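You operate a simulated robot arm through the tools that you are given. There is no shell and no other tool. Be economical: measure what you need, move in short steps, check, and stop when the job is done.

The job below is to be done with a simulated robot arm. You get a single attempt, and the scene is never put back.

TASK
Take the blue bank card and put it on the big white cold pack. Then fetch the purple pad and set it on the roof rack. Then turn the count dial to 20. Then put one of the green carabiner packs from the door end of the window bench on the shelf under the window bench. Do these in the order given. Set down upright: green carabiner pack.
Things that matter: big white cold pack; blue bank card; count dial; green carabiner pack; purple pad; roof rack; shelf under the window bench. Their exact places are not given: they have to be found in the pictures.

Only the result counts: the job must be done as asked and must still hold three seconds after the hand-in. Knocking over, shifting, dropping, spilling or breaking anything else fails it.

THE ROBOT
A 6-joint arm with a two-finger parallel gripper on a trunk, on a base that drives. Base frame: it is fixed to the floor where the robot stands at the start and does not move with it; the origin is under the middle of the robot, x ahead of it, y to its left, z up; the surface under the hand at the start is at about z = 900. Units: mm, degrees, N and s.
With the tool pointing down near the work surface it reaches from about 560 to 920 mm from the robot's upright axis, wherever it stands. Its first joint turns from -149.0 to 149.0 degrees. Places, roughly: big white cold pack [1750, -3000, 750]; blue bank card [500, 0, 1000]; count dial [-900, 3000, 900]; green carabiner pack [-1250, 3750, 750]; purple pad [1000, -3000, 750]; roof rack [2800, -3000, 800]; shelf under the window bench [-1200, 3400, 200]. Payload 3.43 kg.
Tool frame: the origin (TCP) lies between the finger pads and is the grasp point; the fingertips stand 34 mm ahead of it; z points along the fingers, y is the line along which they close. Largest opening 128 mm; finger width 24, thickness 12; the body of the gripper, 48 by 130 mm, starts 96 mm behind the TCP.
Orientation is told as [roll, pitch, yaw] about the base's x, y, z axes, in that order, counted from this pose: with the fingers straight down and closing along the base's y, the tool's x points along the base's -x, its y along +y and its z along -z.

THE INTERFACE
- The arm moves only by the tool apply_moves. Its argument "motion" is a list that holds one entry, the list of rows, each a list of 7 numbers: the shift along the tool's x, y, z in units of 250 mm (1.0 is 250 mm), then the turn, a rotation vector about the tool's x, y, z in units of 120 degrees (1.0 is 120 degrees), then the finger opening in mm, from 0 to 128. In form: [[[dx, dy, dz, rx, ry, rz, fingers], ...]]. A call has 1 to 12 rows; each row is the pose to reach, as a shift and turn from the pose commanded when the call began, along the tool's axes at that moment. A call with a number of a shift or a turn outside -1 to 1 is refused whole. A row lasts 0.2 s, in which the tool goes at most 50 mm and 8.6 degrees; a call with a longer step from one row to the next is refused whole, and so is a gripper value outside its range. A pose out of reach is approached as far as the arm can. The call stops where the force on the tool passes 40 N (or 10 N more than at its start, if that is more) or the arm is blocked; 0.2 s more then pass. The fingers move at their own pace (about 108 mm/s each) and stop on an object; they squeeze with about 44 N. The grip force told is the motor's: it shows also when the fingers shut on nothing. Time passes only in rows, and 0.2 s behind the last, so rows that repeat a pose let the fingers close. It gives the time, the measured TCP pose, the force on the tool (base axes), the opening and the grip force at its end, in the units of the frame above (readings bear some noise), with the torque about the TCP (base axes, N m) and any sound that the robot's microphone picked up.
- Cameras (640 x 400 px; columns grow to the right, rows downward): "scene" is now at [22.4, 136.8, 1528.9]; the picture's right is [-0.40, -0.92, -0.00], its down [-0.56, 0.25, -0.79] and it looks along [0.72, -0.31, -0.62] (base axes); focal length 264 px, centre (320, 200). "wrist" rides on the gripper at [76, -11, -160] in the tool frame; the picture's right is [0.15, 0.99, 0.00], its down [-0.88, 0.13, -0.46] and it looks along [-0.45, 0.07, 0.89] (tool axes); focal length 234 px, centre (320, 200).
- snapshot(camera): a new picture of that camera. No time passes.
- slide_trunk(by): slides the trunk up (or, below 0, down) by that many mm; the arm and the scene camera ride with it, the base frame stays. It gives what a move gives, with no picture.
- base_move(legs): drives the robot by 1 to 6 legs, each [ahead, turn to the left] in mm and degrees, along the robot's own axes; the way and the turn of a leg run together, so that a leg with both is an arc; at most 1500 mm and 180 degrees a leg. The arm and the cameras ride along, it lands a little off, and it stops where it bumps. It gives what a move gives.
- pan_tilt(pan, tilt): turns the head with the scene camera to pan (to the left, within 155 degrees either way) and tilt (down, from -29 to 69), counted from straight ahead of the robot. It gives what a move gives.
- probe_pixels(camera, pixels): for up to 12 pixels [column, row] of the newest picture of that camera ("zoom" is the newest enlarged one), the place [x, y, z] in the base frame of the surface seen there, good to about 3 mm. No time passes.
- inspect(camera, box): a new picture of the part [left, top, right, bottom] of that camera's present view, enlarged. No time passes.
- finish_job(): hands the job in; it is judged then, once.

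Work in short steps. Measure before you move; look again where a grasp or a placing could have gone wrong, and mend it. You have 110 turns and 82 pictures in all, those below and enlarged ones among them. Open the gripper and draw the arm clear of the work before you hand the job in, unless the task says otherwise; then end with one line.

The tools are called after "Call:" by a JSON object that holds its "api" and its "payload". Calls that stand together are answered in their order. apply_moves: Moves the arm, as the interface text tells. Its arguments: {"type":"object","properties":{"motion":{"type":"array"}},"required":["motion"]} The other tools are called the same way: slide_trunk (by) slides the trunk up or down; base_move (legs) drives the base; pan_tilt (pan, tilt) turns the head that bears the scene camera; snapshot (camera) takes a picture; probe_pixels (camera, pixels) gives the place of the surface under pixels of a picture; inspect (camera, box) takes an enlarged picture of a part of a camera's view; finish_job () hands the job in.

At the start:

```text
time: 0.0
ee_pos: [705.4, 36.8, 1119.3]
tcp_rot: [0.2, -8.3, 1.6]
ft_force: [216.6, 19.2, -558.5]
wrist_torque: [-7.51, 10.81, 7.04]
opening: 125.8
grip_force: 0.0
trunk travel left (down, up): [-537.0, 173.0]
robot x, y, heading: [-2.3, 2.9, -0.0]
head pan, tilt: [-23.6, 38.5]
```

scene: 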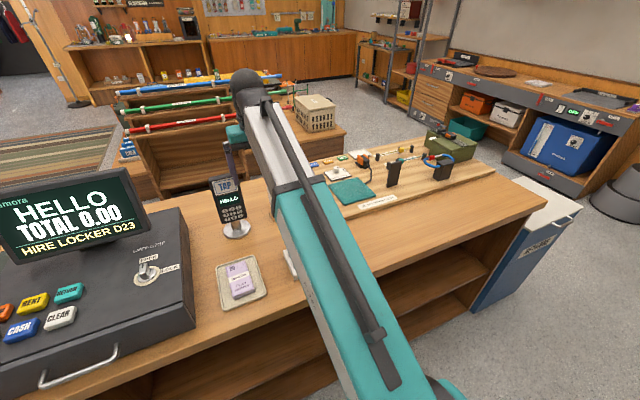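
wrist: 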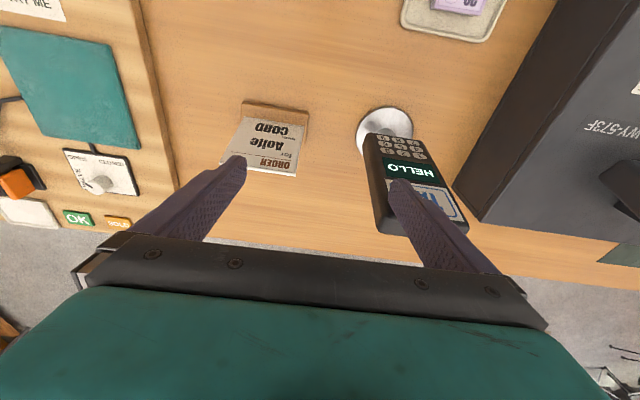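

The start view shows a counter with a till, card reader and order tent; the arm blocks the middle. I pan the head to look for the blue bank card around [500,0,1000].

Call:
{"api": "pan_tilt", "payload": {"pan": 10, "tilt": 50}}

Call:
{"api": "snapshot", "payload": {"camera": "scene"}}

```text
time: 1.0
ee_pos: [706.3, 37.6, 1118.6]
tcp_rot: [0.2, -8.9, 2.1]
ft_force: [124.8, 40.1, -356.1]
wrist_torque: [-7.71, 7.84, 3.15]
opening: 126.0
grip_force: 0.0
trunk travel left (down, up): [-537.0, 173.0]
robot x, y, heading: [-0.3, 2.0, -0.2]
head pan, tilt: [10.0, 50.0]
```

```text
79 pictures are left
```

scene: 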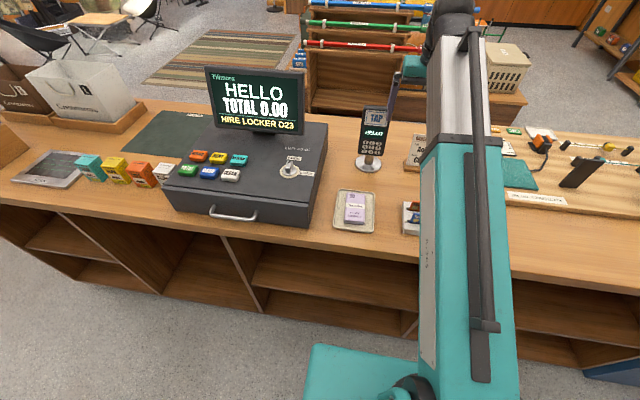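

A holder at (411,216) beside the arm may hold the bank card. I enlarge that area and the reader area.

Call:
{"api": "inspect", "payload": {"camera": "scene", "box": [330, 110, 450, 250]}}

Call:
{"api": "snapshot", "payload": {"camera": "wrist"}}

```text
2.86 times, centred on (390, 180) of scene
```

zoom: 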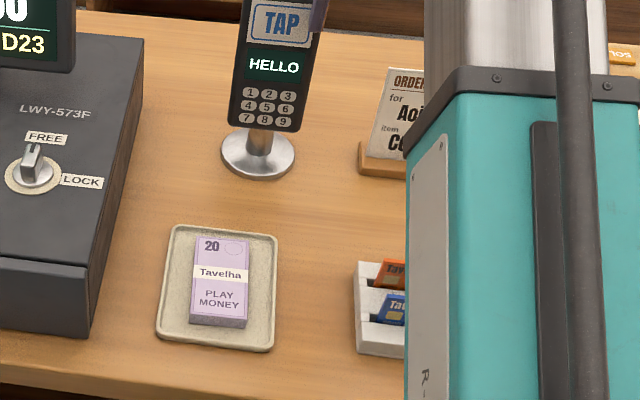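

```text
77 pictures are left
```

wrist: 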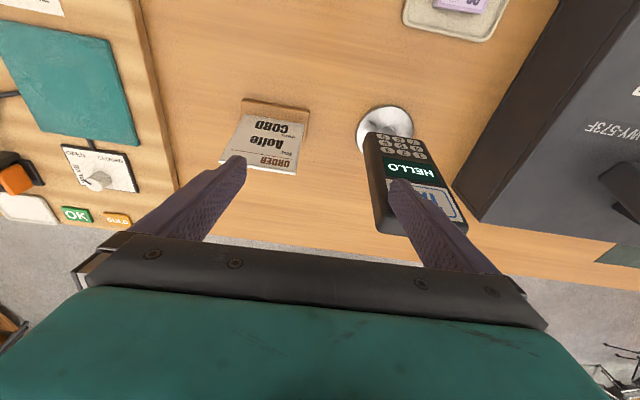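

The holder contains an orange and a blue card; the blue is at zoom (392,310). I probe both, the counter and the reader top.

Call:
{"api": "probe_pixels", "payload": {"camera": "zoom", "pixels": [[390, 268], [392, 300], [392, 320], [365, 270], [365, 350], [400, 350], [330, 330], [385, 160], [300, 10], [60, 90], [220, 300]]}}

Call:
{"api": "apply_moves", "payload": {"motion": [[[0, 0, 0, 0, 0, 0, 126], [0, 0, 0, 0, 0, 0, 126]]]}}

```text
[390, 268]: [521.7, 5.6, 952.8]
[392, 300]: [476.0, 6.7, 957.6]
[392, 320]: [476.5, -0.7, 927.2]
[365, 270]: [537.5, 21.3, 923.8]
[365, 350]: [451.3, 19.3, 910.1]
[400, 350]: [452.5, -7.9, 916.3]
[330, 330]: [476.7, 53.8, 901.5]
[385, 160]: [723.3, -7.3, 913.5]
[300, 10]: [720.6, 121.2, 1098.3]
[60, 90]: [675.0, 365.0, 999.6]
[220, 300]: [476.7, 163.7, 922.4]
```

```text
time: 1.6
ee_pos: [705.5, 38.7, 1118.4]
tcp_rot: [0.1, -8.9, 2.3]
ft_force: [126.7, 32.8, -362.0]
wrist_torque: [-6.52, 7.92, 4.44]
opening: 125.6
grip_force: 0.0
trunk travel left (down, up): [-537.0, 173.0]
robot x, y, heading: [0.9, 1.7, 0.1]
head pan, tilt: [10.0, 50.0]
```

The force reads about 360 N, and the purple left finger overlaps the card reader at (390,90), so it may be in contact. I lift straight up a little and watch the force.

Call:
{"api": "apply_moves", "payload": {"motion": [[[0, 0, -0.04, 0, 0, 0, 126], [0, 0, -0.08, 0, 0, 0, 126]]]}}

Call:
{"api": "inspect", "payload": {"camera": "scene", "box": [330, 50, 450, 190]}}

```text
time: 1.9
ee_pos: [706.2, 38.7, 1117.9]
tcp_rot: [0.2, -9.3, 2.6]
ft_force: [87.5, 37.4, -208.6]
wrist_torque: [-5.4, 6.51, 0.82]
opening: 123.9
grip_force: 0.0
trunk travel left (down, up): [-537.0, 173.0]
robot x, y, heading: [-0.8, 1.4, -0.1]
head pan, tilt: [10.0, 50.0]
stopped in row 1: the force on the tool passed its limit at 411 N (the readings are from after the stop); the commanded pose is now the measured one
```

```text
2.86 times, centred on (390, 120) of scene
```

zoom: 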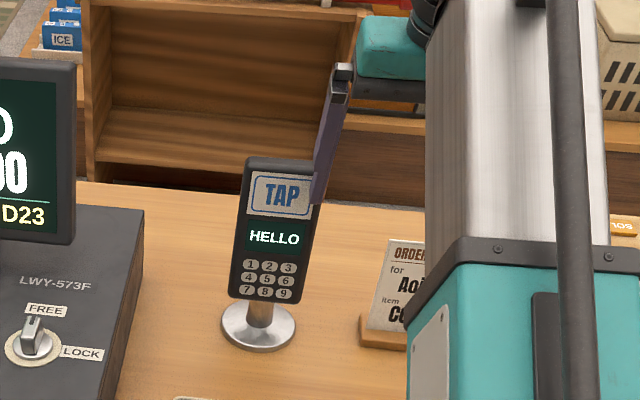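

The finger overlaps the reader's right edge (zoom ~ (315,190)) and lifting raised the force, so it is wedged. I draw the finger inward by closing the gripper part-way, with no arm motion.

Call:
{"api": "apply_moves", "payload": {"motion": [[[0, 0, 0, 0, 0, 0, 100], [0, 0, 0, 0, 0, 0, 80], [0, 0, 0, 0, 0, 0, 80]]]}}

Call:
{"api": "inspect", "payload": {"camera": "scene", "box": [330, 50, 450, 190]}}

```text
time: 2.2
ee_pos: [706.0, 45.4, 1117.2]
tcp_rot: [0.9, -9.7, 3.5]
ft_force: [54.2, 30.2, -129.8]
wrist_torque: [-1.28, 4.15, 2.07]
opening: 107.3
grip_force: 6.6
trunk travel left (down, up): [-537.0, 173.0]
robot x, y, heading: [1.0, 3.0, 0.0]
head pan, tilt: [10.0, 50.0]
stopped in row 1: the force on the tool passed its limit at 241 N (the readings are from after the stop); the commanded pose is now the measured one
```

```text
2.86 times, centred on (390, 120) of scene
```

zoom: 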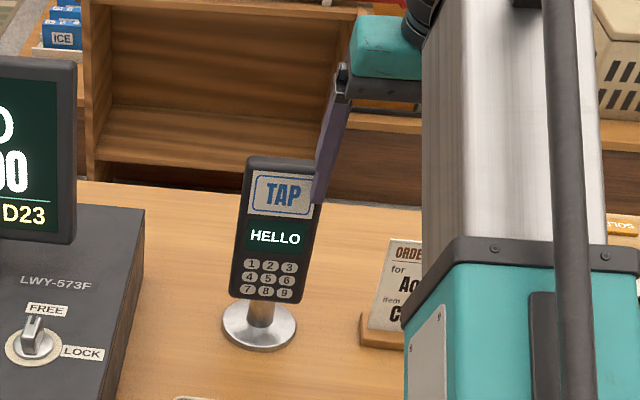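

Closing dragged the tool 7 mm toward the reader: the finger is caught behind the reader's tilted edge. I probe the reader face and the finger to get the geometry.

Call:
{"api": "probe_pixels", "payload": {"camera": "zoom", "pixels": [[250, 162], [308, 168], [240, 290], [298, 296], [316, 196], [322, 180], [330, 140], [342, 75], [309, 200], [280, 190], [303, 270], [260, 340]]}}

Call:
{"api": "inspect", "payload": {"camera": "wrist", "box": [330, 80, 520, 280]}}

```text
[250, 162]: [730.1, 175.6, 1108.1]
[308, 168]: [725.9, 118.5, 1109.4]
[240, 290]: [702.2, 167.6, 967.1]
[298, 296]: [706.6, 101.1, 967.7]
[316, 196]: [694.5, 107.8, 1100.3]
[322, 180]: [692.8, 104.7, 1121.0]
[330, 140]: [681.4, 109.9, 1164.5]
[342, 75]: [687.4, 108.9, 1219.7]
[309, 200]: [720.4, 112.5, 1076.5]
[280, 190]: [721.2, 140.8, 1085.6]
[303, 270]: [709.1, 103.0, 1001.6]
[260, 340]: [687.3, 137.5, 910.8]
```

```text
2.00 times, centred on (425, 180) of wrist
```

zoom: 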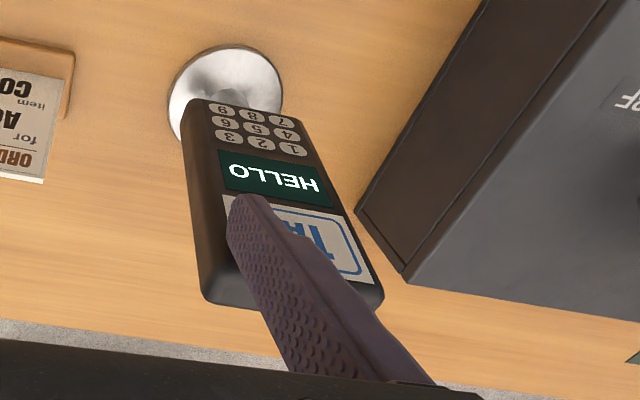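

The reader face leans back (x≈704 low to 728 high) and the fingertip (x≈700–724, z≈1083) presses on its front. I back off toward the robot (tool +x) in small steps, gripper held.

Call:
{"api": "apply_moves", "payload": {"motion": [[[0.02, 0, 0, 0, 0, 0, 107], [0.04, 0, -0.01, 0, 0, 0, 107], [0.08, 0, -0.02, 0, 0, 0, 107], [0.12, 0, -0.03, 0, 0, 0, 107]]]}}

```text
time: 3.1
ee_pos: [696.7, 39.6, 1115.1]
tcp_rot: [0.5, -10.7, 2.7]
ft_force: [24.1, 1.7, -27.4]
wrist_torque: [0.01, 0.81, 0.06]
opening: 106.9
grip_force: 0.0
trunk travel left (down, up): [-537.0, 173.0]
robot x, y, heading: [-0.6, 3.8, 0.0]
head pan, tilt: [10.0, 50.0]
stopped in row 4: the force on the tool passed its limit at 159 N (the readings are from after the stop); the commanded pose is now the measured one
```

The force fell to 36 N after backing 10 mm. I look at the finger before going further.

Call:
{"api": "inspect", "payload": {"camera": "scene", "box": [330, 50, 450, 190]}}

Call:
{"api": "apply_moves", "payload": {"motion": [[[0, 0, 0, 0, 0, 0, 107], [0, 0, 0, 0, 0, 0, 107]]]}}

```text
2.86 times, centred on (390, 120) of scene
```

zoom: 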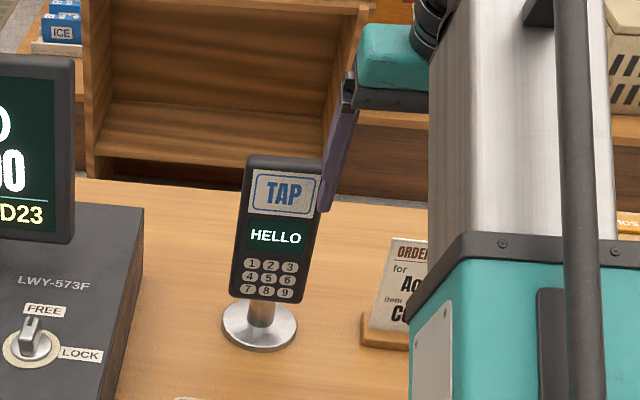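

```text
time: 3.6
ee_pos: [696.9, 39.3, 1115.5]
tcp_rot: [0.5, -10.7, 2.8]
ft_force: [10.7, -0.1, -10.6]
wrist_torque: [0.04, 0.42, 0.02]
opening: 107.1
grip_force: 0.0
trunk travel left (down, up): [-537.0, 173.0]
robot x, y, heading: [-1.3, 0.8, -0.2]
head pan, tilt: [10.0, 50.0]
stopped in row 2: the force on the tool passed its limit at 48 N (the readings are from after the stop); the commanded pose is now the measured one
```

The finger appears free now, right of the reader. I back off further and away (−y), then up, in small steps.

Call:
{"api": "apply_moves", "payload": {"motion": [[[0.04, -0.02, 0, 0, 0, 0, 107], [0.08, -0.06, -0.04, 0, 0, 0, 107], [0.12, -0.1, -0.12, 0, 0, 0, 107], [0.16, -0.15, -0.24, 0, 0, 0, 107]]]}}

```text
time: 4.0
ee_pos: [688.2, 35.7, 1113.4]
tcp_rot: [0.5, -11.1, 2.5]
ft_force: [9.3, -0.1, -10.0]
wrist_torque: [0.23, 0.31, 0.18]
opening: 107.2
grip_force: 0.0
trunk travel left (down, up): [-537.0, 173.0]
robot x, y, heading: [3.3, 0.3, 0.1]
head pan, tilt: [10.0, 50.0]
stopped in row 2: the force on the tool passed its limit at 50 N (the readings are from after the stop); the commanded pose is now the measured one
```

The arm still meets a resisting force opposing motion. I look at the gripper with the scene camera tilted up to find the other contact.

Call:
{"api": "pan_tilt", "payload": {"pan": 15, "tilt": 28}}

Call:
{"api": "snapshot", "payload": {"camera": "scene"}}

Call:
{"api": "snapshot", "payload": {"camera": "wrist"}}

```text
time: 4.9
ee_pos: [688.4, 35.2, 1113.2]
tcp_rot: [0.5, -11.1, 2.5]
ft_force: [15.8, 1.2, -17.3]
wrist_torque: [-0.02, 0.27, -0.03]
opening: 106.9
grip_force: 0.1
trunk travel left (down, up): [-537.0, 173.0]
robot x, y, heading: [4.4, 1.1, 0.2]
head pan, tilt: [15.0, 28.0]
```

```text
72 pictures are left
```

scene: 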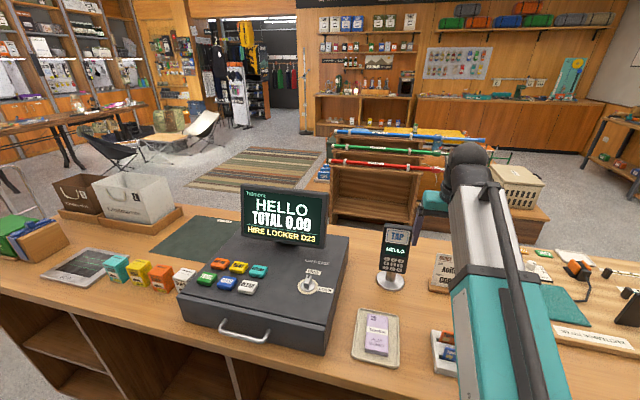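

```text
71 pictures are left
```

wrist: 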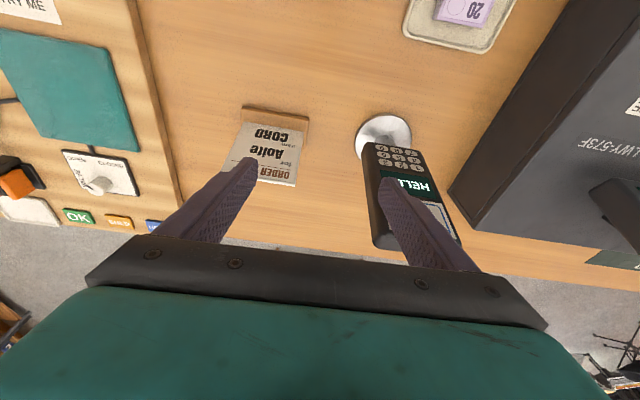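

Nothing visible touches now; the fingers look clear of the reader. I try a very slow back-off to see whether the force is real.

Call:
{"api": "apply_moves", "payload": {"motion": [[[0.01, 0, 0, 0, 0, 0, 107], [0.02, 0, 0, 0, 0, 0, 107], [0.03, 0, 0, 0, 0, 0, 107], [0.04, 0, 0, 0, 0, 0, 107], [0.05, 0, 0, 0, 0, 0, 107], [0.06, 0, 0, 0, 0, 0, 107]]]}}

```text
time: 5.8
ee_pos: [681.3, 35.1, 1111.7]
tcp_rot: [0.5, -11.3, 2.5]
ft_force: [9.6, -0.3, -11.5]
wrist_torque: [0.09, 0.35, 0.07]
opening: 106.8
grip_force: 0.0
trunk travel left (down, up): [-537.0, 173.0]
robot x, y, heading: [1.9, -3.4, 0.1]
head pan, tilt: [15.0, 28.0]
stopped in row 4: the force on the tool passed its limit at 40 N (the readings are from after the stop); the commanded pose is now the measured one
```

The force grows like a spring as I move back and the pitch drifts, so something holds the hand from the robot's side. I probe around the hand, arm and pole rack.

Call:
{"api": "probe_pixels", "payload": {"camera": "scene", "pixels": [[418, 200], [440, 197], [465, 160], [425, 180], [375, 163], [410, 137], [470, 220], [500, 200], [440, 210], [412, 225], [520, 185]]}}

Call:
{"api": "inspect", "payload": {"camera": "scene", "box": [380, 110, 560, 310]}}

```text
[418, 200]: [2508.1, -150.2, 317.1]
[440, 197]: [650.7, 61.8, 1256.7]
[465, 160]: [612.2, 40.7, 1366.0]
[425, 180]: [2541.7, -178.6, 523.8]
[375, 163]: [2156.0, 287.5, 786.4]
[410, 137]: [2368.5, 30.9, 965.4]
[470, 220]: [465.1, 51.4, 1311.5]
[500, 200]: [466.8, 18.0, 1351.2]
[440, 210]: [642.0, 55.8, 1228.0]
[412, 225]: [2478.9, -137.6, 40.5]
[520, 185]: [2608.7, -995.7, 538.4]
```

```text
2.00 times, centred on (470, 210) of scene
```

zoom: 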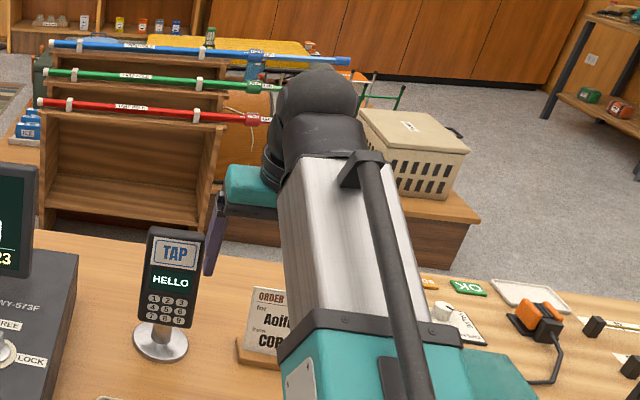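

The hand's back/camera mount is probably folded against the forearm (hand top leans toward the robot, pitch −11°). I unfold it by turning the pitch back toward 0 slowly.

Call:
{"api": "apply_moves", "payload": {"motion": [[[0, 0, 0, 0, 0.02, 0, 107], [0, 0, 0, 0, 0.04, 0, 107], [0, 0, 0, 0, 0.06, 0, 107], [0, 0, 0, 0, 0.08, 0, 107], [0, 0, 0, 0, 0.094, 0, 107]]]}}

```text
time: 6.1
ee_pos: [683.6, 35.4, 1113.5]
tcp_rot: [0.5, -11.2, 2.6]
ft_force: [10.4, -0.3, -10.6]
wrist_torque: [0.03, 0.41, 0.01]
opening: 106.9
grip_force: 0.0
trunk travel left (down, up): [-537.0, 173.0]
robot x, y, heading: [-0.3, -0.6, -0.4]
head pan, tilt: [15.0, 28.0]
stopped in row 1: the force on the tool passed its limit at 59 N (the readings are from after the stop); the commanded pose is now the measured one
```

Pitch-up resisted as well; the force line (+x,−z) fits the forearm pressing on the back of the hand, so moving down/forward should relieve it. I shift right away from the reader while going down and slightly forward.

Call:
{"api": "apply_moves", "payload": {"motion": [[[0, -0.04, 0.04, 0, 0, 0, 107], [0, -0.1, 0.08, 0, 0, 0, 107], [0, -0.16, 0.12, 0, 0, 0, 107], [0, -0.2, 0.16, 0, 0, 0, 107]]]}}

```text
time: 7.1
ee_pos: [693.3, -14.0, 1073.2]
tcp_rot: [0.6, -11.1, 2.6]
ft_force: [0.7, 0.3, 1.1]
wrist_torque: [-0.02, -0.02, 0.03]
opening: 107.1
grip_force: 0.1
trunk travel left (down, up): [-537.0, 173.0]
robot x, y, heading: [1.5, -0.1, -0.1]
head pan, tilt: [15.0, 28.0]
```

The force is now zero: self-contact confirmed and relieved. The card at x≈476 is inside minimum reach, so I need to back up; I look behind first.

Call:
{"api": "pan_tilt", "payload": {"pan": 150, "tilt": 35}}

Call:
{"api": "snapshot", "payload": {"camera": "scene"}}

Call:
{"api": "pan_tilt", "payload": {"pan": -110, "tilt": 35}}

Call:
{"api": "snapshot", "payload": {"camera": "scene"}}

```text
time: 9.3
ee_pos: [692.1, -13.1, 1073.3]
tcp_rot: [0.5, -11.1, 2.5]
ft_force: [-0.1, 0.5, 0.5]
wrist_torque: [0.02, -0.02, 0.03]
opening: 107.1
grip_force: 0.0
trunk travel left (down, up): [-537.0, 173.0]
robot x, y, heading: [-0.4, -0.8, -0.1]
head pan, tilt: [150.0, 35.0]
```

```text
69 pictures are left
```

scene: 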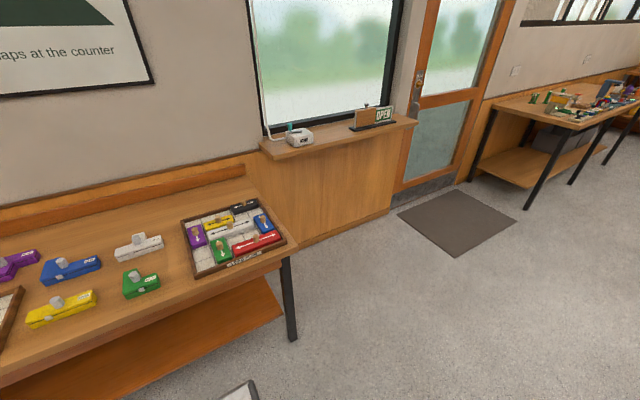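

```text
time: 12.9
ee_pos: [693.2, -13.1, 1073.9]
tcp_rot: [0.5, -11.2, 2.6]
ft_force: [-0.7, 0.6, -0.6]
wrist_torque: [0.01, 0.02, 0.01]
opening: 107.1
grip_force: 0.1
trunk travel left (down, up): [-537.0, 173.0]
robot x, y, heading: [-1.8, -0.7, 0.1]
head pan, tilt: [-110.0, 35.0]
```

```text
68 pictures are left
```

scene: 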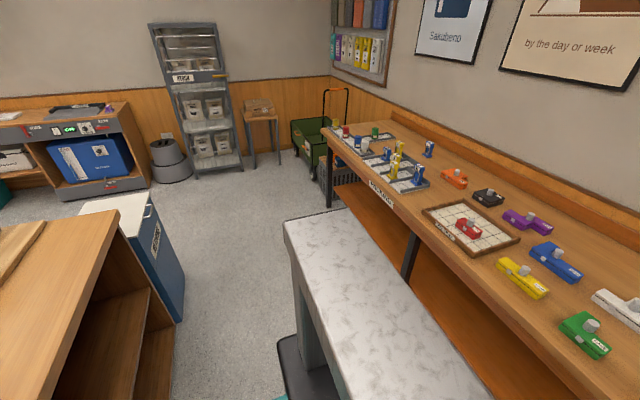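

A bench stands behind the robot. I probe its front edge, the aisle, counter end and things at the −y side.

Call:
{"api": "probe_pixels", "payload": {"camera": "scene", "pixels": [[375, 195], [325, 165], [470, 300], [285, 225], [290, 340], [155, 200], [185, 290], [60, 150], [170, 160], [215, 160], [315, 160], [90, 155]]}}

```text
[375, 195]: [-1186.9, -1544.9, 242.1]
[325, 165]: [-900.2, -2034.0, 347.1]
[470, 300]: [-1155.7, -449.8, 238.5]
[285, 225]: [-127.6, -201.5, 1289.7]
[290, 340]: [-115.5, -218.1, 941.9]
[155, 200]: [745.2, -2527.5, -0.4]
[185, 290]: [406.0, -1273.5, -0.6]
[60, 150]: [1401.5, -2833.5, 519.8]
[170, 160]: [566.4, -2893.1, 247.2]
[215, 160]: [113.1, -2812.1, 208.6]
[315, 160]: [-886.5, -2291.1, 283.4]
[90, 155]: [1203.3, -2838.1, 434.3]
```

The bench edge is at x≈−870, leaving room. I back up 240 mm, and aim the head at the card holder.

Call:
{"api": "base_move", "payload": {"legs": [[-240, 0]]}}

Call:
{"api": "pan_tilt", "payload": {"pan": -12, "tilt": 42}}

Call:
{"api": "snapshot", "payload": {"camera": "scene"}}

Call:
{"api": "snapshot", "payload": {"camera": "wrist"}}

```text
time: 14.8
ee_pos: [455.5, -13.3, 1073.4]
tcp_rot: [0.5, -11.1, 2.5]
ft_force: [-0.7, 0.1, -0.9]
wrist_torque: [-0.01, 0.03, 0.01]
opening: 106.9
grip_force: 0.0
trunk travel left (down, up): [-537.0, 173.0]
robot x, y, heading: [-234.1, 0.7, -0.1]
head pan, tilt: [-110.0, 35.0]
```

```text
time: 16.6
ee_pos: [457.3, -14.1, 1073.0]
tcp_rot: [0.5, -11.0, 2.6]
ft_force: [-0.2, -0.5, -0.2]
wrist_torque: [0.0, 0.01, 0.03]
opening: 107.1
grip_force: 0.1
trunk travel left (down, up): [-537.0, 173.0]
robot x, y, heading: [-237.1, -1.1, 0.3]
head pan, tilt: [-12.0, 42.0]
```

```text
67 pictures are left
```

scene: 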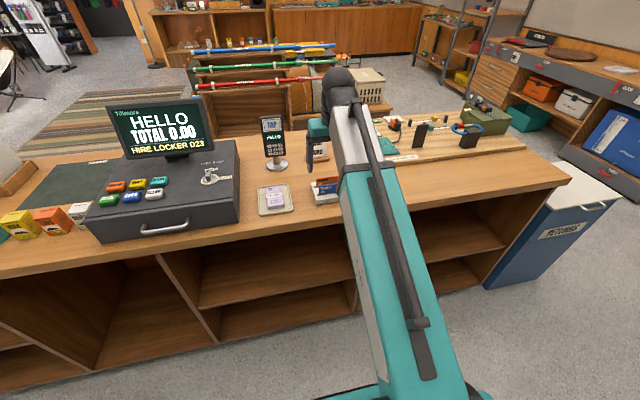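

```text
66 pictures are left
```

wrist: 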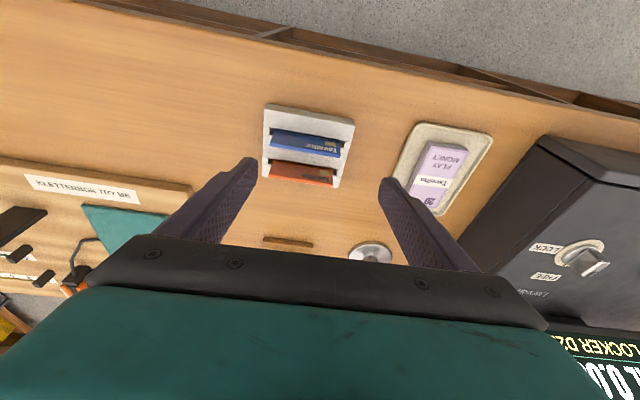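

The wrist view shows the holder with blue card at (307,143), nearer the robot. I enlarge it and probe.

Call:
{"api": "inspect", "payload": {"camera": "wrist", "box": [250, 90, 370, 200]}}

Call:
{"api": "probe_pixels", "payload": {"camera": "wrist", "pixels": [[272, 133], [305, 140], [341, 150], [340, 156], [272, 148], [266, 108], [353, 122], [300, 122], [270, 165], [332, 182], [343, 170], [310, 160]]}}

```text
3.64 times, centred on (310, 145) of wrist
```

zoom: 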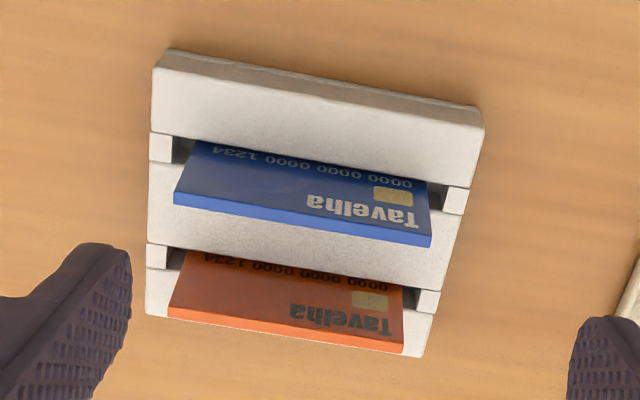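

```text
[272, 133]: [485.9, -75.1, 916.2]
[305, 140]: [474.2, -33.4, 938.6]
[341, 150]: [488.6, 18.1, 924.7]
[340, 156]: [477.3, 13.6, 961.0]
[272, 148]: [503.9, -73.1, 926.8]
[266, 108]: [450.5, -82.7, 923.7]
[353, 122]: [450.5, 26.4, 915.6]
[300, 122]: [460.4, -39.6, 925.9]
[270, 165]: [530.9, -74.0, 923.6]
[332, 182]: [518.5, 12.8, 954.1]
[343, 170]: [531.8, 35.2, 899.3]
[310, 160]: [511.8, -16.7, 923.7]
```

The blue card sticks up to z≈961 at x≈477, y from −67 to 13, with the orange card ~40 mm behind it. I'll pinch it across its thickness: first straighten the tool, centre it above and go down a little.

Call:
{"api": "apply_moves", "payload": {"motion": [[[-0.02, -0.02, 0.06, 0, 0, 0, 60], [-0.04, -0.04, 0.12, 0, 0, 0, 40], [-0.052, -0.052, 0.152, 0, 0.045, 0.01, 30], [-0.052, -0.052, 0.152, 0, 0.092, 0.021, 30]]]}}

```text
time: 17.5
ee_pos: [482.6, -27.1, 1037.6]
tcp_rot: [0.6, -3.3, 0.8]
ft_force: [12.8, -0.3, -18.1]
wrist_torque: [0.11, 0.58, 0.1]
opening: 30.0
grip_force: 0.0
trunk travel left (down, up): [-537.0, 173.0]
robot x, y, heading: [-236.2, -0.6, 0.2]
head pan, tilt: [-12.0, 42.0]
stopped in row 4: the force on the tool passed its limit at 110 N (the readings are from after the stop); the commanded pose is now the measured one
```

Forearm contact again: the hand is high relative to the trunk. I raise the trunk and then lower the arm by the same amount, which unfolds it.

Call:
{"api": "apply_moves", "payload": {"motion": [[[-0.02, 0, 0.02, 0, 0, 0, 30], [-0.02, 0, 0.06, 0, 0, 0, 30]]]}}

Call:
{"api": "slide_trunk", "payload": {"by": 160}}

Call:
{"api": "apply_moves", "payload": {"motion": [[[0, 0, 0.14, 0, 0, 0, 30], [0, 0, 0.28, 0, 0, 0, 30], [0, 0, 0.42, 0, 0, 0, 30], [0.02, 0, 0.5, 0, 0.027, 0, 30]]]}}

```text
time: 18.1
ee_pos: [488.0, -25.5, 1022.4]
tcp_rot: [0.7, -3.0, 0.8]
ft_force: [0.5, 1.2, -0.3]
wrist_torque: [-0.03, 0.0, 0.01]
opening: 30.1
grip_force: 0.0
trunk travel left (down, up): [-537.0, 173.0]
robot x, y, heading: [-235.5, 0.2, -0.0]
head pan, tilt: [-12.0, 42.0]
```

```text
time: 20.0
ee_pos: [488.3, -27.0, 1183.3]
tcp_rot: [0.7, -3.1, 0.9]
ft_force: [-0.1, 0.4, -0.5]
wrist_torque: [0.01, 0.01, -0.01]
opening: 29.8
grip_force: 0.1
trunk travel left (down, up): [-697.0, 13.0]
robot x, y, heading: [-237.4, 0.2, -0.1]
head pan, tilt: [-12.0, 42.0]
```

```text
time: 21.0
ee_pos: [490.0, -23.4, 1057.7]
tcp_rot: [0.7, 0.2, 0.9]
ft_force: [-0.2, 0.7, -0.4]
wrist_torque: [-0.03, 0.04, -0.06]
opening: 30.0
grip_force: 0.1
trunk travel left (down, up): [-697.0, 13.0]
robot x, y, heading: [-235.9, -0.3, 0.3]
head pan, tilt: [-12.0, 42.0]
```

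Free and vertical now. I yaw the tool by +90° so the fingers close across the card, centring over x≈477, y≈−27.

Call:
{"api": "apply_moves", "payload": {"motion": [[[0.01, 0, 0, 0, 0, -0.068, 30], [0.02, 0, 0, 0, 0, -0.136, 30], [0.03, 0, 0, 0, 0, -0.204, 30], [0.04, 0, 0, 0, 0, -0.272, 30], [0.05, -0.01, 0, 0, 0, -0.34, 30], [0.05, -0.014, 0, 0, 0, -0.408, 30], [0.05, -0.014, 0, 0, 0, -0.476, 30], [0.05, -0.014, 0, 0, 0, -0.544, 30], [0.05, -0.014, 0, 0, 0, -0.612, 30], [0.05, -0.014, 0, 0, 0, -0.68, 30], [0.05, -0.014, 0, 0, 0, -0.743, 30]]]}}

Call:
{"api": "inspect", "payload": {"camera": "wrist", "box": [200, 60, 440, 260]}}

```text
time: 23.4
ee_pos: [477.0, -27.2, 1055.7]
tcp_rot: [0.1, -0.6, 90.2]
ft_force: [0.3, 0.5, -0.6]
wrist_torque: [0.0, -0.01, 0.0]
opening: 29.9
grip_force: 0.1
trunk travel left (down, up): [-697.0, 13.0]
robot x, y, heading: [-236.8, -0.2, -0.1]
head pan, tilt: [-12.0, 42.0]
```

```text
2.00 times, centred on (320, 160) of wrist
```

zoom: 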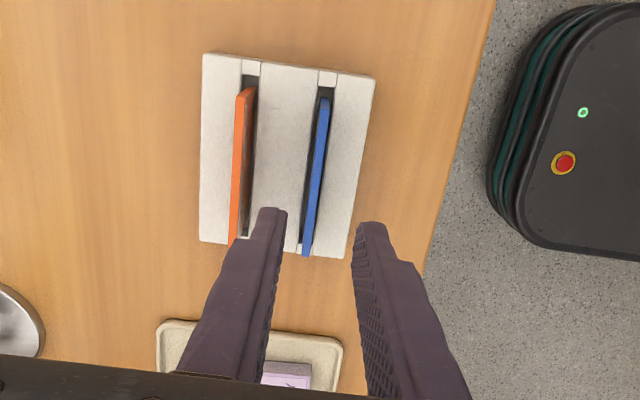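

The blue card's top edge runs zoom (325,100)–(306,255). I probe it and the holder to centre precisely.

Call:
{"api": "probe_pixels", "payload": {"camera": "zoom", "pixels": [[325, 102], [321, 140], [316, 180], [311, 220], [307, 252], [243, 95], [232, 240], [280, 150], [345, 150]]}}

```text
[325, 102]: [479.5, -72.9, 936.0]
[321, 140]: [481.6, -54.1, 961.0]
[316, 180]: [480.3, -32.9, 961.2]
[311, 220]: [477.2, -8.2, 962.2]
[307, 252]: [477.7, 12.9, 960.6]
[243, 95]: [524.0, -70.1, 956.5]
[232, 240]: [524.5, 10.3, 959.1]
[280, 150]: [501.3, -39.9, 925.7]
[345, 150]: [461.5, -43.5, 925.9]
```

Card top at x≈479, y centre ≈−29, z 961. I descend so the tips reach z≈930 (5 mm above the holder), then close.

Call:
{"api": "apply_moves", "payload": {"motion": [[[0, -0.01, 0.12, 0, 0, 0, 30], [0.008, -0.01, 0.24, 0, 0, 0, 30], [0.008, -0.01, 0.31, 0, 0, 0, 30], [0.008, -0.01, 0.362, 0, 0, 0, 30], [0.008, -0.01, 0.362, 0, 0, 0, 0], [0.008, -0.01, 0.362, 0, 0, 0, 0], [0.008, -0.01, 0.362, 0, 0, 0, 0]]]}}

```text
time: 25.0
ee_pos: [477.3, -30.2, 966.8]
tcp_rot: [0.2, -0.8, 90.0]
ft_force: [0.0, -0.1, 0.0]
wrist_torque: [0.0, -0.01, 0.01]
opening: 1.4
grip_force: 35.7
trunk travel left (down, up): [-697.0, 13.0]
robot x, y, heading: [-239.2, 0.4, -0.1]
head pan, tilt: [-12.0, 42.0]
```

Opening reads 1.4 mm, plausible for a thin card. I lift straight up and look.

Call:
{"api": "apply_moves", "payload": {"motion": [[[0, 0, -0.08, 0, 0, 0, 0], [0, 0, -0.2, 0, 0, 0, 0], [0, 0, -0.36, 0, 0, 0, 0]]]}}

Call:
{"api": "inspect", "payload": {"camera": "wrist", "box": [200, 60, 440, 260]}}

```text
time: 25.8
ee_pos: [478.5, -30.8, 1058.7]
tcp_rot: [0.3, -0.6, 89.9]
ft_force: [0.2, -0.5, -0.4]
wrist_torque: [0.01, 0.0, 0.01]
opening: 1.5
grip_force: 36.0
trunk travel left (down, up): [-697.0, 13.0]
robot x, y, heading: [-235.0, 2.3, 0.2]
head pan, tilt: [-12.0, 42.0]
```

```text
2.00 times, centred on (320, 160) of wrist
```

zoom: 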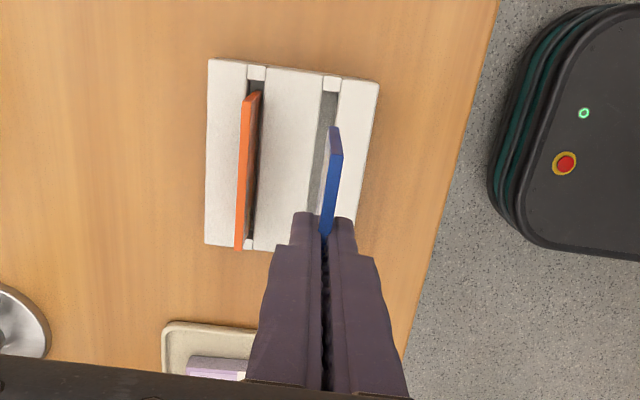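

The card is held and clear of the slot. I turn right 90° in place (the sweep crosses only bare counter edge) and drive along the aisle toward −y.

Call:
{"api": "base_move", "payload": {"legs": [[0, -90], [1300, 0]]}}

Call:
{"api": "pan_tilt", "payload": {"pan": 45, "tilt": 25}}

Call:
{"api": "snapshot", "payload": {"camera": "scene"}}

```text
time: 38.4
ee_pos: [-256.7, -2002.1, 1058.4]
tcp_rot: [0.1, -0.6, 0.4]
ft_force: [0.8, -0.3, 0.1]
wrist_torque: [0.01, -0.03, 0.03]
opening: 1.6
grip_force: 36.1
trunk travel left (down, up): [-697.0, 13.0]
robot x, y, heading: [-228.5, -1284.4, -89.6]
head pan, tilt: [-12.0, 42.0]
```

```text
time: 39.6
ee_pos: [-257.1, -2001.9, 1057.1]
tcp_rot: [0.2, -0.7, 0.4]
ft_force: [-0.2, -0.6, -0.3]
wrist_torque: [-0.02, 0.02, 0.01]
opening: 1.5
grip_force: 35.9
trunk travel left (down, up): [-697.0, 13.0]
robot x, y, heading: [-227.3, -1282.7, -89.7]
head pan, tilt: [45.0, 25.0]
```

```text
62 pictures are left
```

scene: 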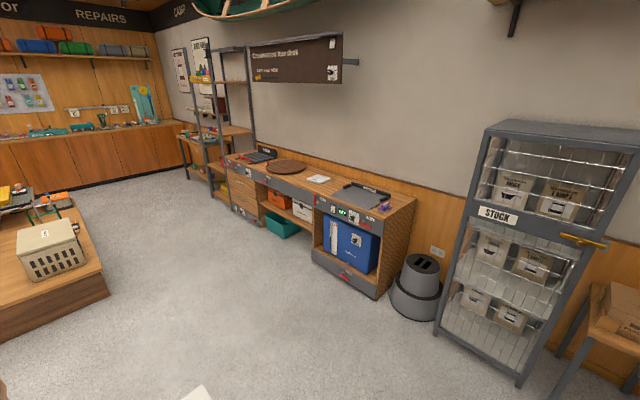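

A bench in the picture holds trays and items around (260–390,155–210). I enlarge it.

Call:
{"api": "inspect", "payload": {"camera": "scene", "box": [220, 120, 430, 300]}}

Call:
{"api": "probe_pixels", "payload": {"camera": "scene", "pixels": [[382, 207], [360, 195], [319, 178], [287, 167], [260, 155], [237, 170], [385, 240], [305, 205], [195, 130], [235, 130], [375, 295], [100, 270]]}}

```text
2.22 times, centred on (325, 210) of scene
```

zoom: 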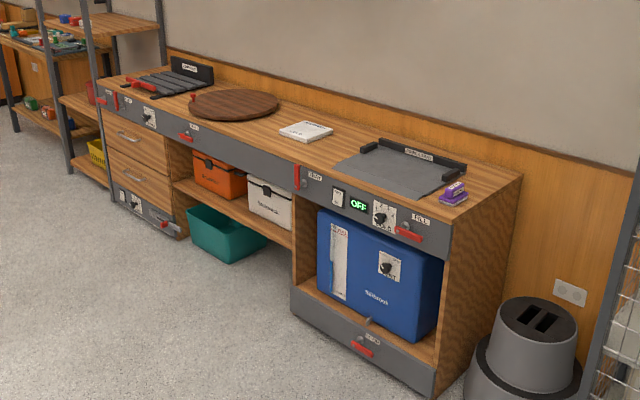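

```text
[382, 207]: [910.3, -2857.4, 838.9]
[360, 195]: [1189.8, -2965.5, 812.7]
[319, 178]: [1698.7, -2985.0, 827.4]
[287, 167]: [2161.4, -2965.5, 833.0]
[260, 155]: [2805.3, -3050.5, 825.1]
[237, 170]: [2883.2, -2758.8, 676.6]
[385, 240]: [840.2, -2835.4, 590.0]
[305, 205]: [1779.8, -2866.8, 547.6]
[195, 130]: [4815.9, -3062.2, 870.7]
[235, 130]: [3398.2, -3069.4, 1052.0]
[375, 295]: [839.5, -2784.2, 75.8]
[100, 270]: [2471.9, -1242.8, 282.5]
```

Purple pad at ≈(910,−2857,839), white pack with writing at ≈(1699,−2985,827), roof rack at ≈(2805,−3050,825). I drive round the counter end to face the bench at x≈1725.

Call:
{"api": "base_move", "payload": {"legs": [[0, 44.7], [900, 0], [0, 31.1], [1357, 0], [0, -76.1]]}}

Call:
{"api": "pan_tilt", "payload": {"pan": 20, "tilt": 38}}

Call:
{"api": "snapshot", "payload": {"camera": "scene"}}

Call:
{"api": "snapshot", "payload": {"camera": "wrist"}}

```text
time: 61.6
ee_pos: [1703.4, -2956.8, 1058.5]
tcp_rot: [0.2, -0.7, 1.0]
ft_force: [0.5, 0.3, -0.2]
wrist_torque: [0.0, 0.08, 0.03]
opening: 1.4
grip_force: 36.5
trunk travel left (down, up): [-697.0, 13.0]
robot x, y, heading: [1695.9, -2237.7, -88.7]
head pan, tilt: [45.0, 25.0]
```

```text
time: 62.5
ee_pos: [1702.1, -2956.0, 1057.3]
tcp_rot: [0.3, -0.6, 1.0]
ft_force: [-0.3, 0.1, 0.0]
wrist_torque: [0.0, 0.02, 0.03]
opening: 1.4
grip_force: 35.9
trunk travel left (down, up): [-697.0, 13.0]
robot x, y, heading: [1696.0, -2239.9, -89.0]
head pan, tilt: [20.0, 38.0]
```

```text
60 pictures are left
```

scene: 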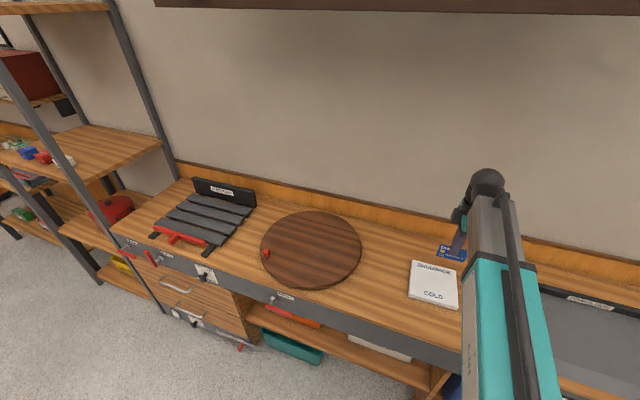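

```text
59 pictures are left
```

wrist: 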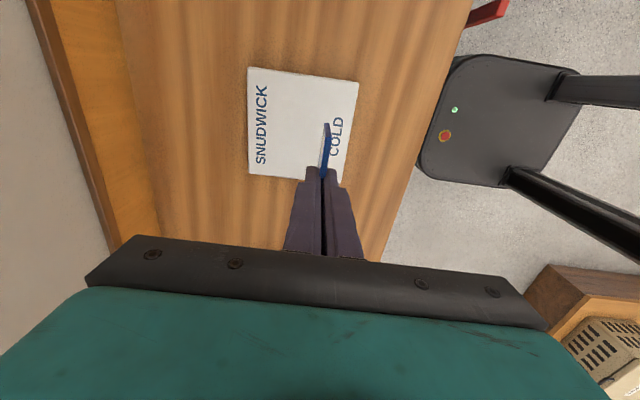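

The white pack labelled "COLD" lies under the tool. I probe its corners and the card's lower edge.

Call:
{"api": "probe_pixels", "payload": {"camera": "wrist", "pixels": [[252, 71], [354, 84], [342, 180], [252, 171], [300, 130], [400, 130], [326, 128], [323, 160]]}}

Call:
{"api": "inspect", "payload": {"camera": "scene", "box": [390, 170, 530, 320]}}

```text
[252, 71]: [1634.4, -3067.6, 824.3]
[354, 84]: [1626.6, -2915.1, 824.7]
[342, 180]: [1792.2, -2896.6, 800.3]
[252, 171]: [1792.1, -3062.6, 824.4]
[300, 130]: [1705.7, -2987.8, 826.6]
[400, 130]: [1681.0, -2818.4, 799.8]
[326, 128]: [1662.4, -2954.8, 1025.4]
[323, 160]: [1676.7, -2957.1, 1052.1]
```

```text
2.67 times, centred on (460, 245) of scene
```

zoom: 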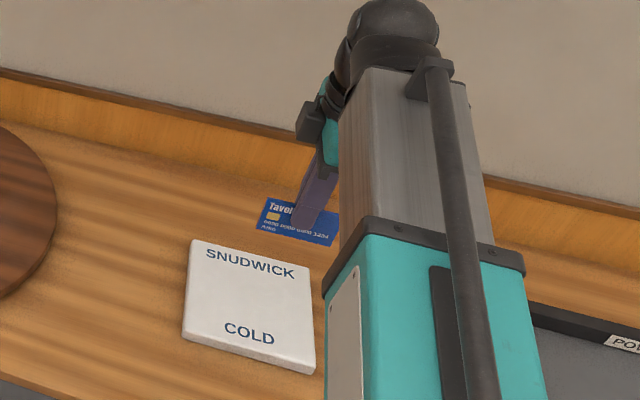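

The pack spans x 1630–1790, y −3068…−2905, top z≈825. I lower to TCP z≈900 (card's lower edge ≈841), then tilt the hand 40° so the card leans, and check.

Call:
{"api": "apply_moves", "payload": {"motion": [[[-0.01, -0.02, 0.16, 0, 0, 0, 0], [-0.02, -0.04, 0.32, 0, 0, 0, 0], [-0.036, -0.064, 0.48, 0, 0, 0, 0], [-0.036, -0.064, 0.56, 0, 0, 0, 0], [-0.036, -0.064, 0.62, 0.066, 0, 0, 0], [-0.036, -0.064, 0.62, 0.132, 0, 0, 0], [-0.036, -0.064, 0.62, 0.2, 0, 0, 0], [-0.036, -0.064, 0.62, 0.266, 0, 0, 0], [-0.036, -0.064, 0.62, 0.333, 0, 0, 0]]]}}

Call:
{"api": "inspect", "payload": {"camera": "scene", "box": [390, 170, 530, 320]}}

Call:
{"api": "snapshot", "payload": {"camera": "wrist"}}

```text
time: 64.5
ee_pos: [1715.0, -2971.7, 902.3]
tcp_rot: [-40.0, -0.7, 1.0]
ft_force: [0.2, 0.4, -1.0]
wrist_torque: [0.01, -0.01, 0.01]
opening: 1.3
grip_force: 36.4
trunk travel left (down, up): [-697.0, 13.0]
robot x, y, heading: [1696.3, -2243.5, -88.5]
head pan, tilt: [20.0, 38.0]
```

```text
2.67 times, centred on (460, 245) of scene
```

zoom: 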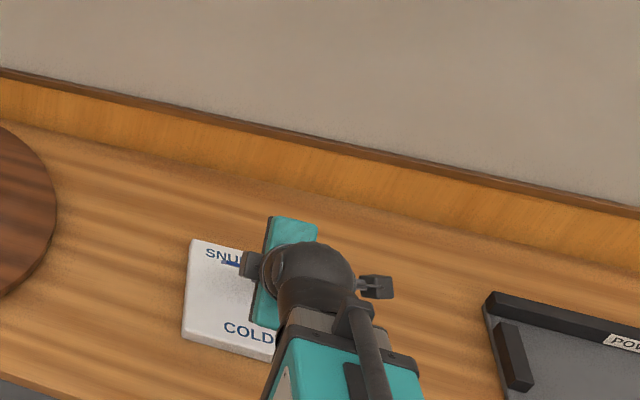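

```text
56 pictures are left
```

wrist: 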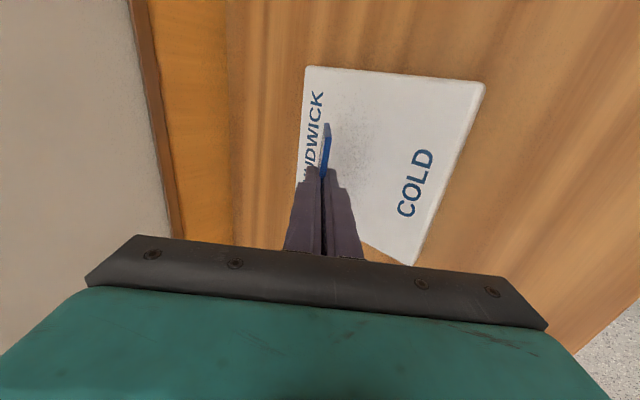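

Tilted well; the card hangs over the pack's middle. I lower ~24 mm more in base z, watching the force.

Call:
{"api": "apply_moves", "payload": {"motion": [[[0, 0.018, 0.021, 0, 0, 0, 0], [0, 0.036, 0.043, 0, 0, 0, 0], [0, 0.05, 0.06, 0, 0, 0, 0], [0, 0.062, 0.074, 0, 0, 0, 0]]]}}

Call:
{"api": "inspect", "payload": {"camera": "wrist", "box": [260, 70, 400, 210]}}

```text
time: 65.5
ee_pos: [1714.4, -2972.0, 879.2]
tcp_rot: [-39.8, -0.7, 1.1]
ft_force: [-0.4, -0.1, -0.6]
wrist_torque: [0.0, 0.02, -0.01]
opening: 1.2
grip_force: 36.2
trunk travel left (down, up): [-697.0, 13.0]
robot x, y, heading: [1696.6, -2237.6, -88.7]
head pan, tilt: [20.0, 38.0]
```

```text
2.86 times, centred on (330, 140) of wrist
```

zoom: 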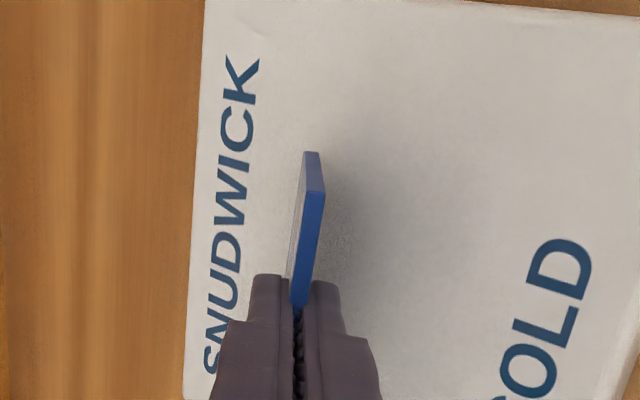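

No contact yet. I lower up to 12 mm more in 3 mm steps.

Call:
{"api": "apply_moves", "payload": {"motion": [[[0, 0.008, 0.009, 0, 0, 0, 0], [0, 0.016, 0.018, 0, 0, 0, 0], [0, 0.023, 0.027, 0, 0, 0, 0], [0, 0.031, 0.036, 0, 0, 0, 0]]]}}

Call:
{"api": "inspect", "payload": {"camera": "wrist", "box": [260, 70, 400, 210]}}

```text
time: 66.5
ee_pos: [1714.6, -2971.5, 870.5]
tcp_rot: [-40.2, -0.7, 1.0]
ft_force: [-1.7, 3.7, 18.5]
wrist_torque: [-0.51, -0.04, -0.05]
opening: 1.1
grip_force: 36.0
trunk travel left (down, up): [-697.0, 13.0]
robot x, y, heading: [1699.8, -2236.7, -88.8]
head pan, tilt: [20.0, 38.0]
```

```text
2.86 times, centred on (330, 140) of wrist
```

zoom: 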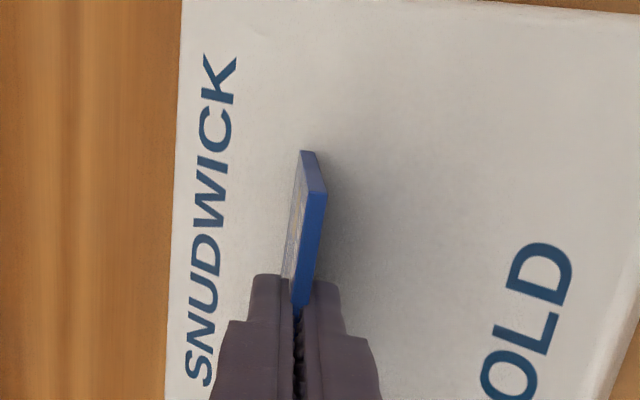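

The card edge rests on the pack (18 N up). I open a little, then draw back along the tool axis.

Call:
{"api": "apply_moves", "payload": {"motion": [[[0, -0.006, -0.008, 0, 0, 0, 2], [0, -0.006, -0.008, 0, 0, 0, 14], [0, -0.006, -0.008, 0, 0, 0, 14], [0, -0.006, -0.05, 0, 0, 0, 14], [0, -0.006, -0.12, 0, 0, 0, 14], [0, -0.006, -0.24, 0, 0, 0, 14], [0, -0.006, -0.4, 0, 0, 0, 14], [0, -0.006, -0.56, 0, 0, 0, 14]]]}}

Call:
{"api": "snapshot", "payload": {"camera": "wrist"}}

```text
time: 68.3
ee_pos: [1709.7, -2963.4, 952.5]
tcp_rot: [-39.6, -0.7, 1.0]
ft_force: [-0.4, -0.1, 0.4]
wrist_torque: [0.01, 0.02, -0.05]
opening: 13.9
grip_force: 0.1
out of reach, approached as far as the arm can: row 6, 7, 8
trunk travel left (down, up): [-697.0, 13.0]
robot x, y, heading: [1694.6, -2237.8, -88.7]
head pan, tilt: [20.0, 38.0]
```

```text
53 pictures are left
```

wrist: 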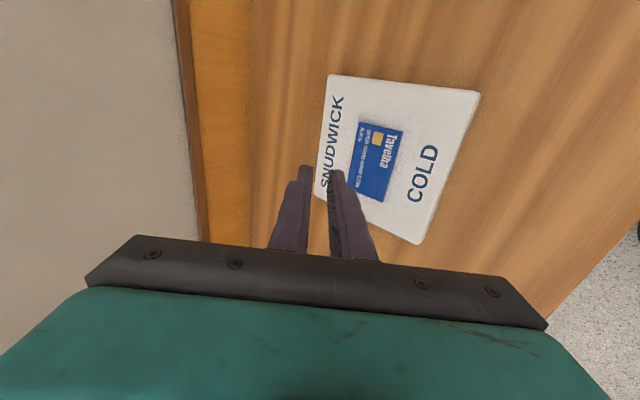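

The blue card lies flat on the pack. I straighten the hand and lift, then drive to the purple pad at x≈910.

Call:
{"api": "apply_moves", "payload": {"motion": [[[0, -0.07, -0.09, 0, 0, 0, 60], [0, -0.154, -0.184, -0.066, 0, 0, 60], [0, -0.154, -0.184, -0.132, 0, 0, 60], [0, -0.154, -0.184, -0.2, 0, 0, 60], [0, -0.154, -0.184, -0.266, 0, 0, 60], [0, -0.154, -0.184, -0.333, 0, 0, 60]]]}}

```text
time: 69.7
ee_pos: [1713.7, -2963.0, 1017.0]
tcp_rot: [0.3, -0.7, 1.0]
ft_force: [0.6, 0.8, -0.3]
wrist_torque: [-0.03, -0.02, -0.02]
opening: 60.2
grip_force: 0.1
out of reach, approached as far as the arm can: row 1
trunk travel left (down, up): [-697.0, 13.0]
robot x, y, heading: [1699.1, -2239.3, -88.7]
head pan, tilt: [20.0, 38.0]
```

I back off, turn to heading 0, reverse 800 mm along the bench and turn back to face the purple pad.

Call:
{"api": "base_move", "payload": {"legs": [[-110, 0], [0, 88.7], [-800, 0], [0, -90]]}}

Call:
{"api": "pan_tilt", "payload": {"pan": 12, "tilt": 45}}

Call:
{"api": "snapshot", "payload": {"camera": "scene"}}

Call:
{"api": "snapshot", "payload": {"camera": "wrist"}}

```text
time: 85.8
ee_pos: [865.6, -2837.3, 1016.4]
tcp_rot: [0.2, -0.8, -2.4]
ft_force: [0.5, 0.3, -0.1]
wrist_torque: [0.01, -0.01, 0.0]
opening: 59.9
grip_force: 0.1
trunk travel left (down, up): [-697.0, 13.0]
robot x, y, heading: [863.5, -2112.1, -92.0]
head pan, tilt: [20.0, 38.0]
```

```text
time: 86.5
ee_pos: [864.0, -2837.2, 1016.5]
tcp_rot: [0.2, -0.8, -2.5]
ft_force: [0.7, 0.2, -0.1]
wrist_torque: [0.0, -0.04, 0.0]
opening: 60.3
grip_force: 0.1
trunk travel left (down, up): [-697.0, 13.0]
robot x, y, heading: [861.6, -2114.8, -91.7]
head pan, tilt: [12.0, 45.0]
```

```text
52 pictures are left
```

scene: 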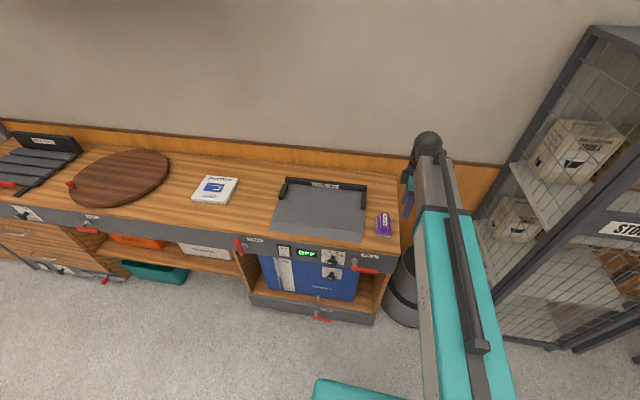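

```text
51 pictures are left
```

wrist: 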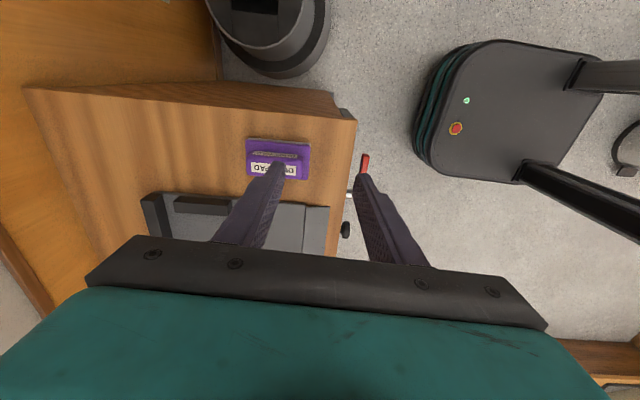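

The purple "DRY PAD" with a ridge handle is at wrist (277,160). I enlarge and probe it.

Call:
{"api": "inspect", "payload": {"camera": "wrist", "box": [220, 120, 340, 200]}}

Call:
{"api": "probe_pixels", "payload": {"camera": "wrist", "pixels": [[247, 143], [309, 147], [307, 178], [247, 175], [253, 155], [297, 157], [275, 155], [262, 168], [290, 180], [235, 150], [320, 160]]}}

Call:
{"api": "inspect", "payload": {"camera": "scene", "box": [340, 190, 420, 260]}}

```text
5.00 times, centred on (280, 160) of wrist
```

zoom: 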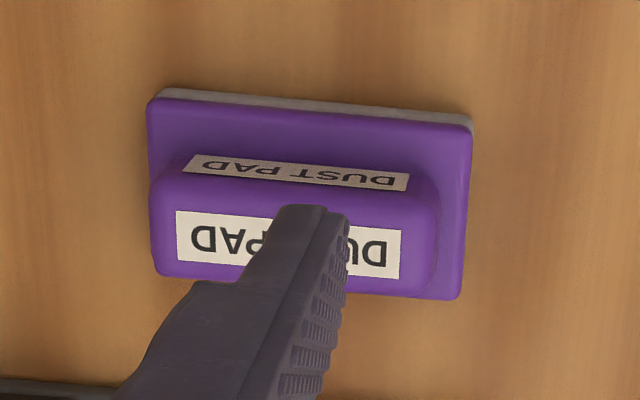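

```text
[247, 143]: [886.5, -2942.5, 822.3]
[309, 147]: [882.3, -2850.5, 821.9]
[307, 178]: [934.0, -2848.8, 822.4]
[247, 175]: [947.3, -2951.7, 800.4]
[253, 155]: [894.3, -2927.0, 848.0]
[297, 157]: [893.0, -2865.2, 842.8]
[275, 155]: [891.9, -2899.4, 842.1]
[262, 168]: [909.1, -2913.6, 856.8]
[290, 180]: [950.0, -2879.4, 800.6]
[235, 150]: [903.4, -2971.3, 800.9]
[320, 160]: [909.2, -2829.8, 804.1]
```

```text
5.71 times, centred on (380, 225) of scene
```

zoom: 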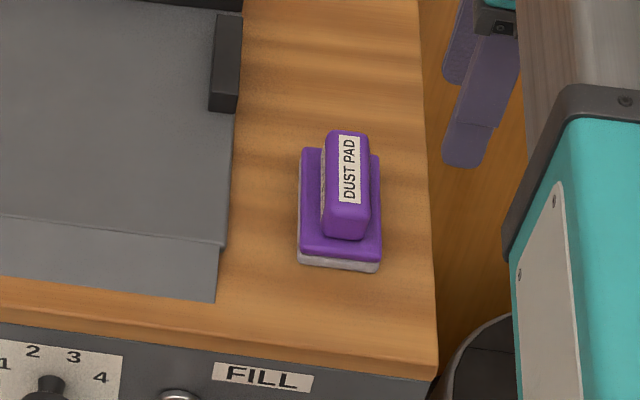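

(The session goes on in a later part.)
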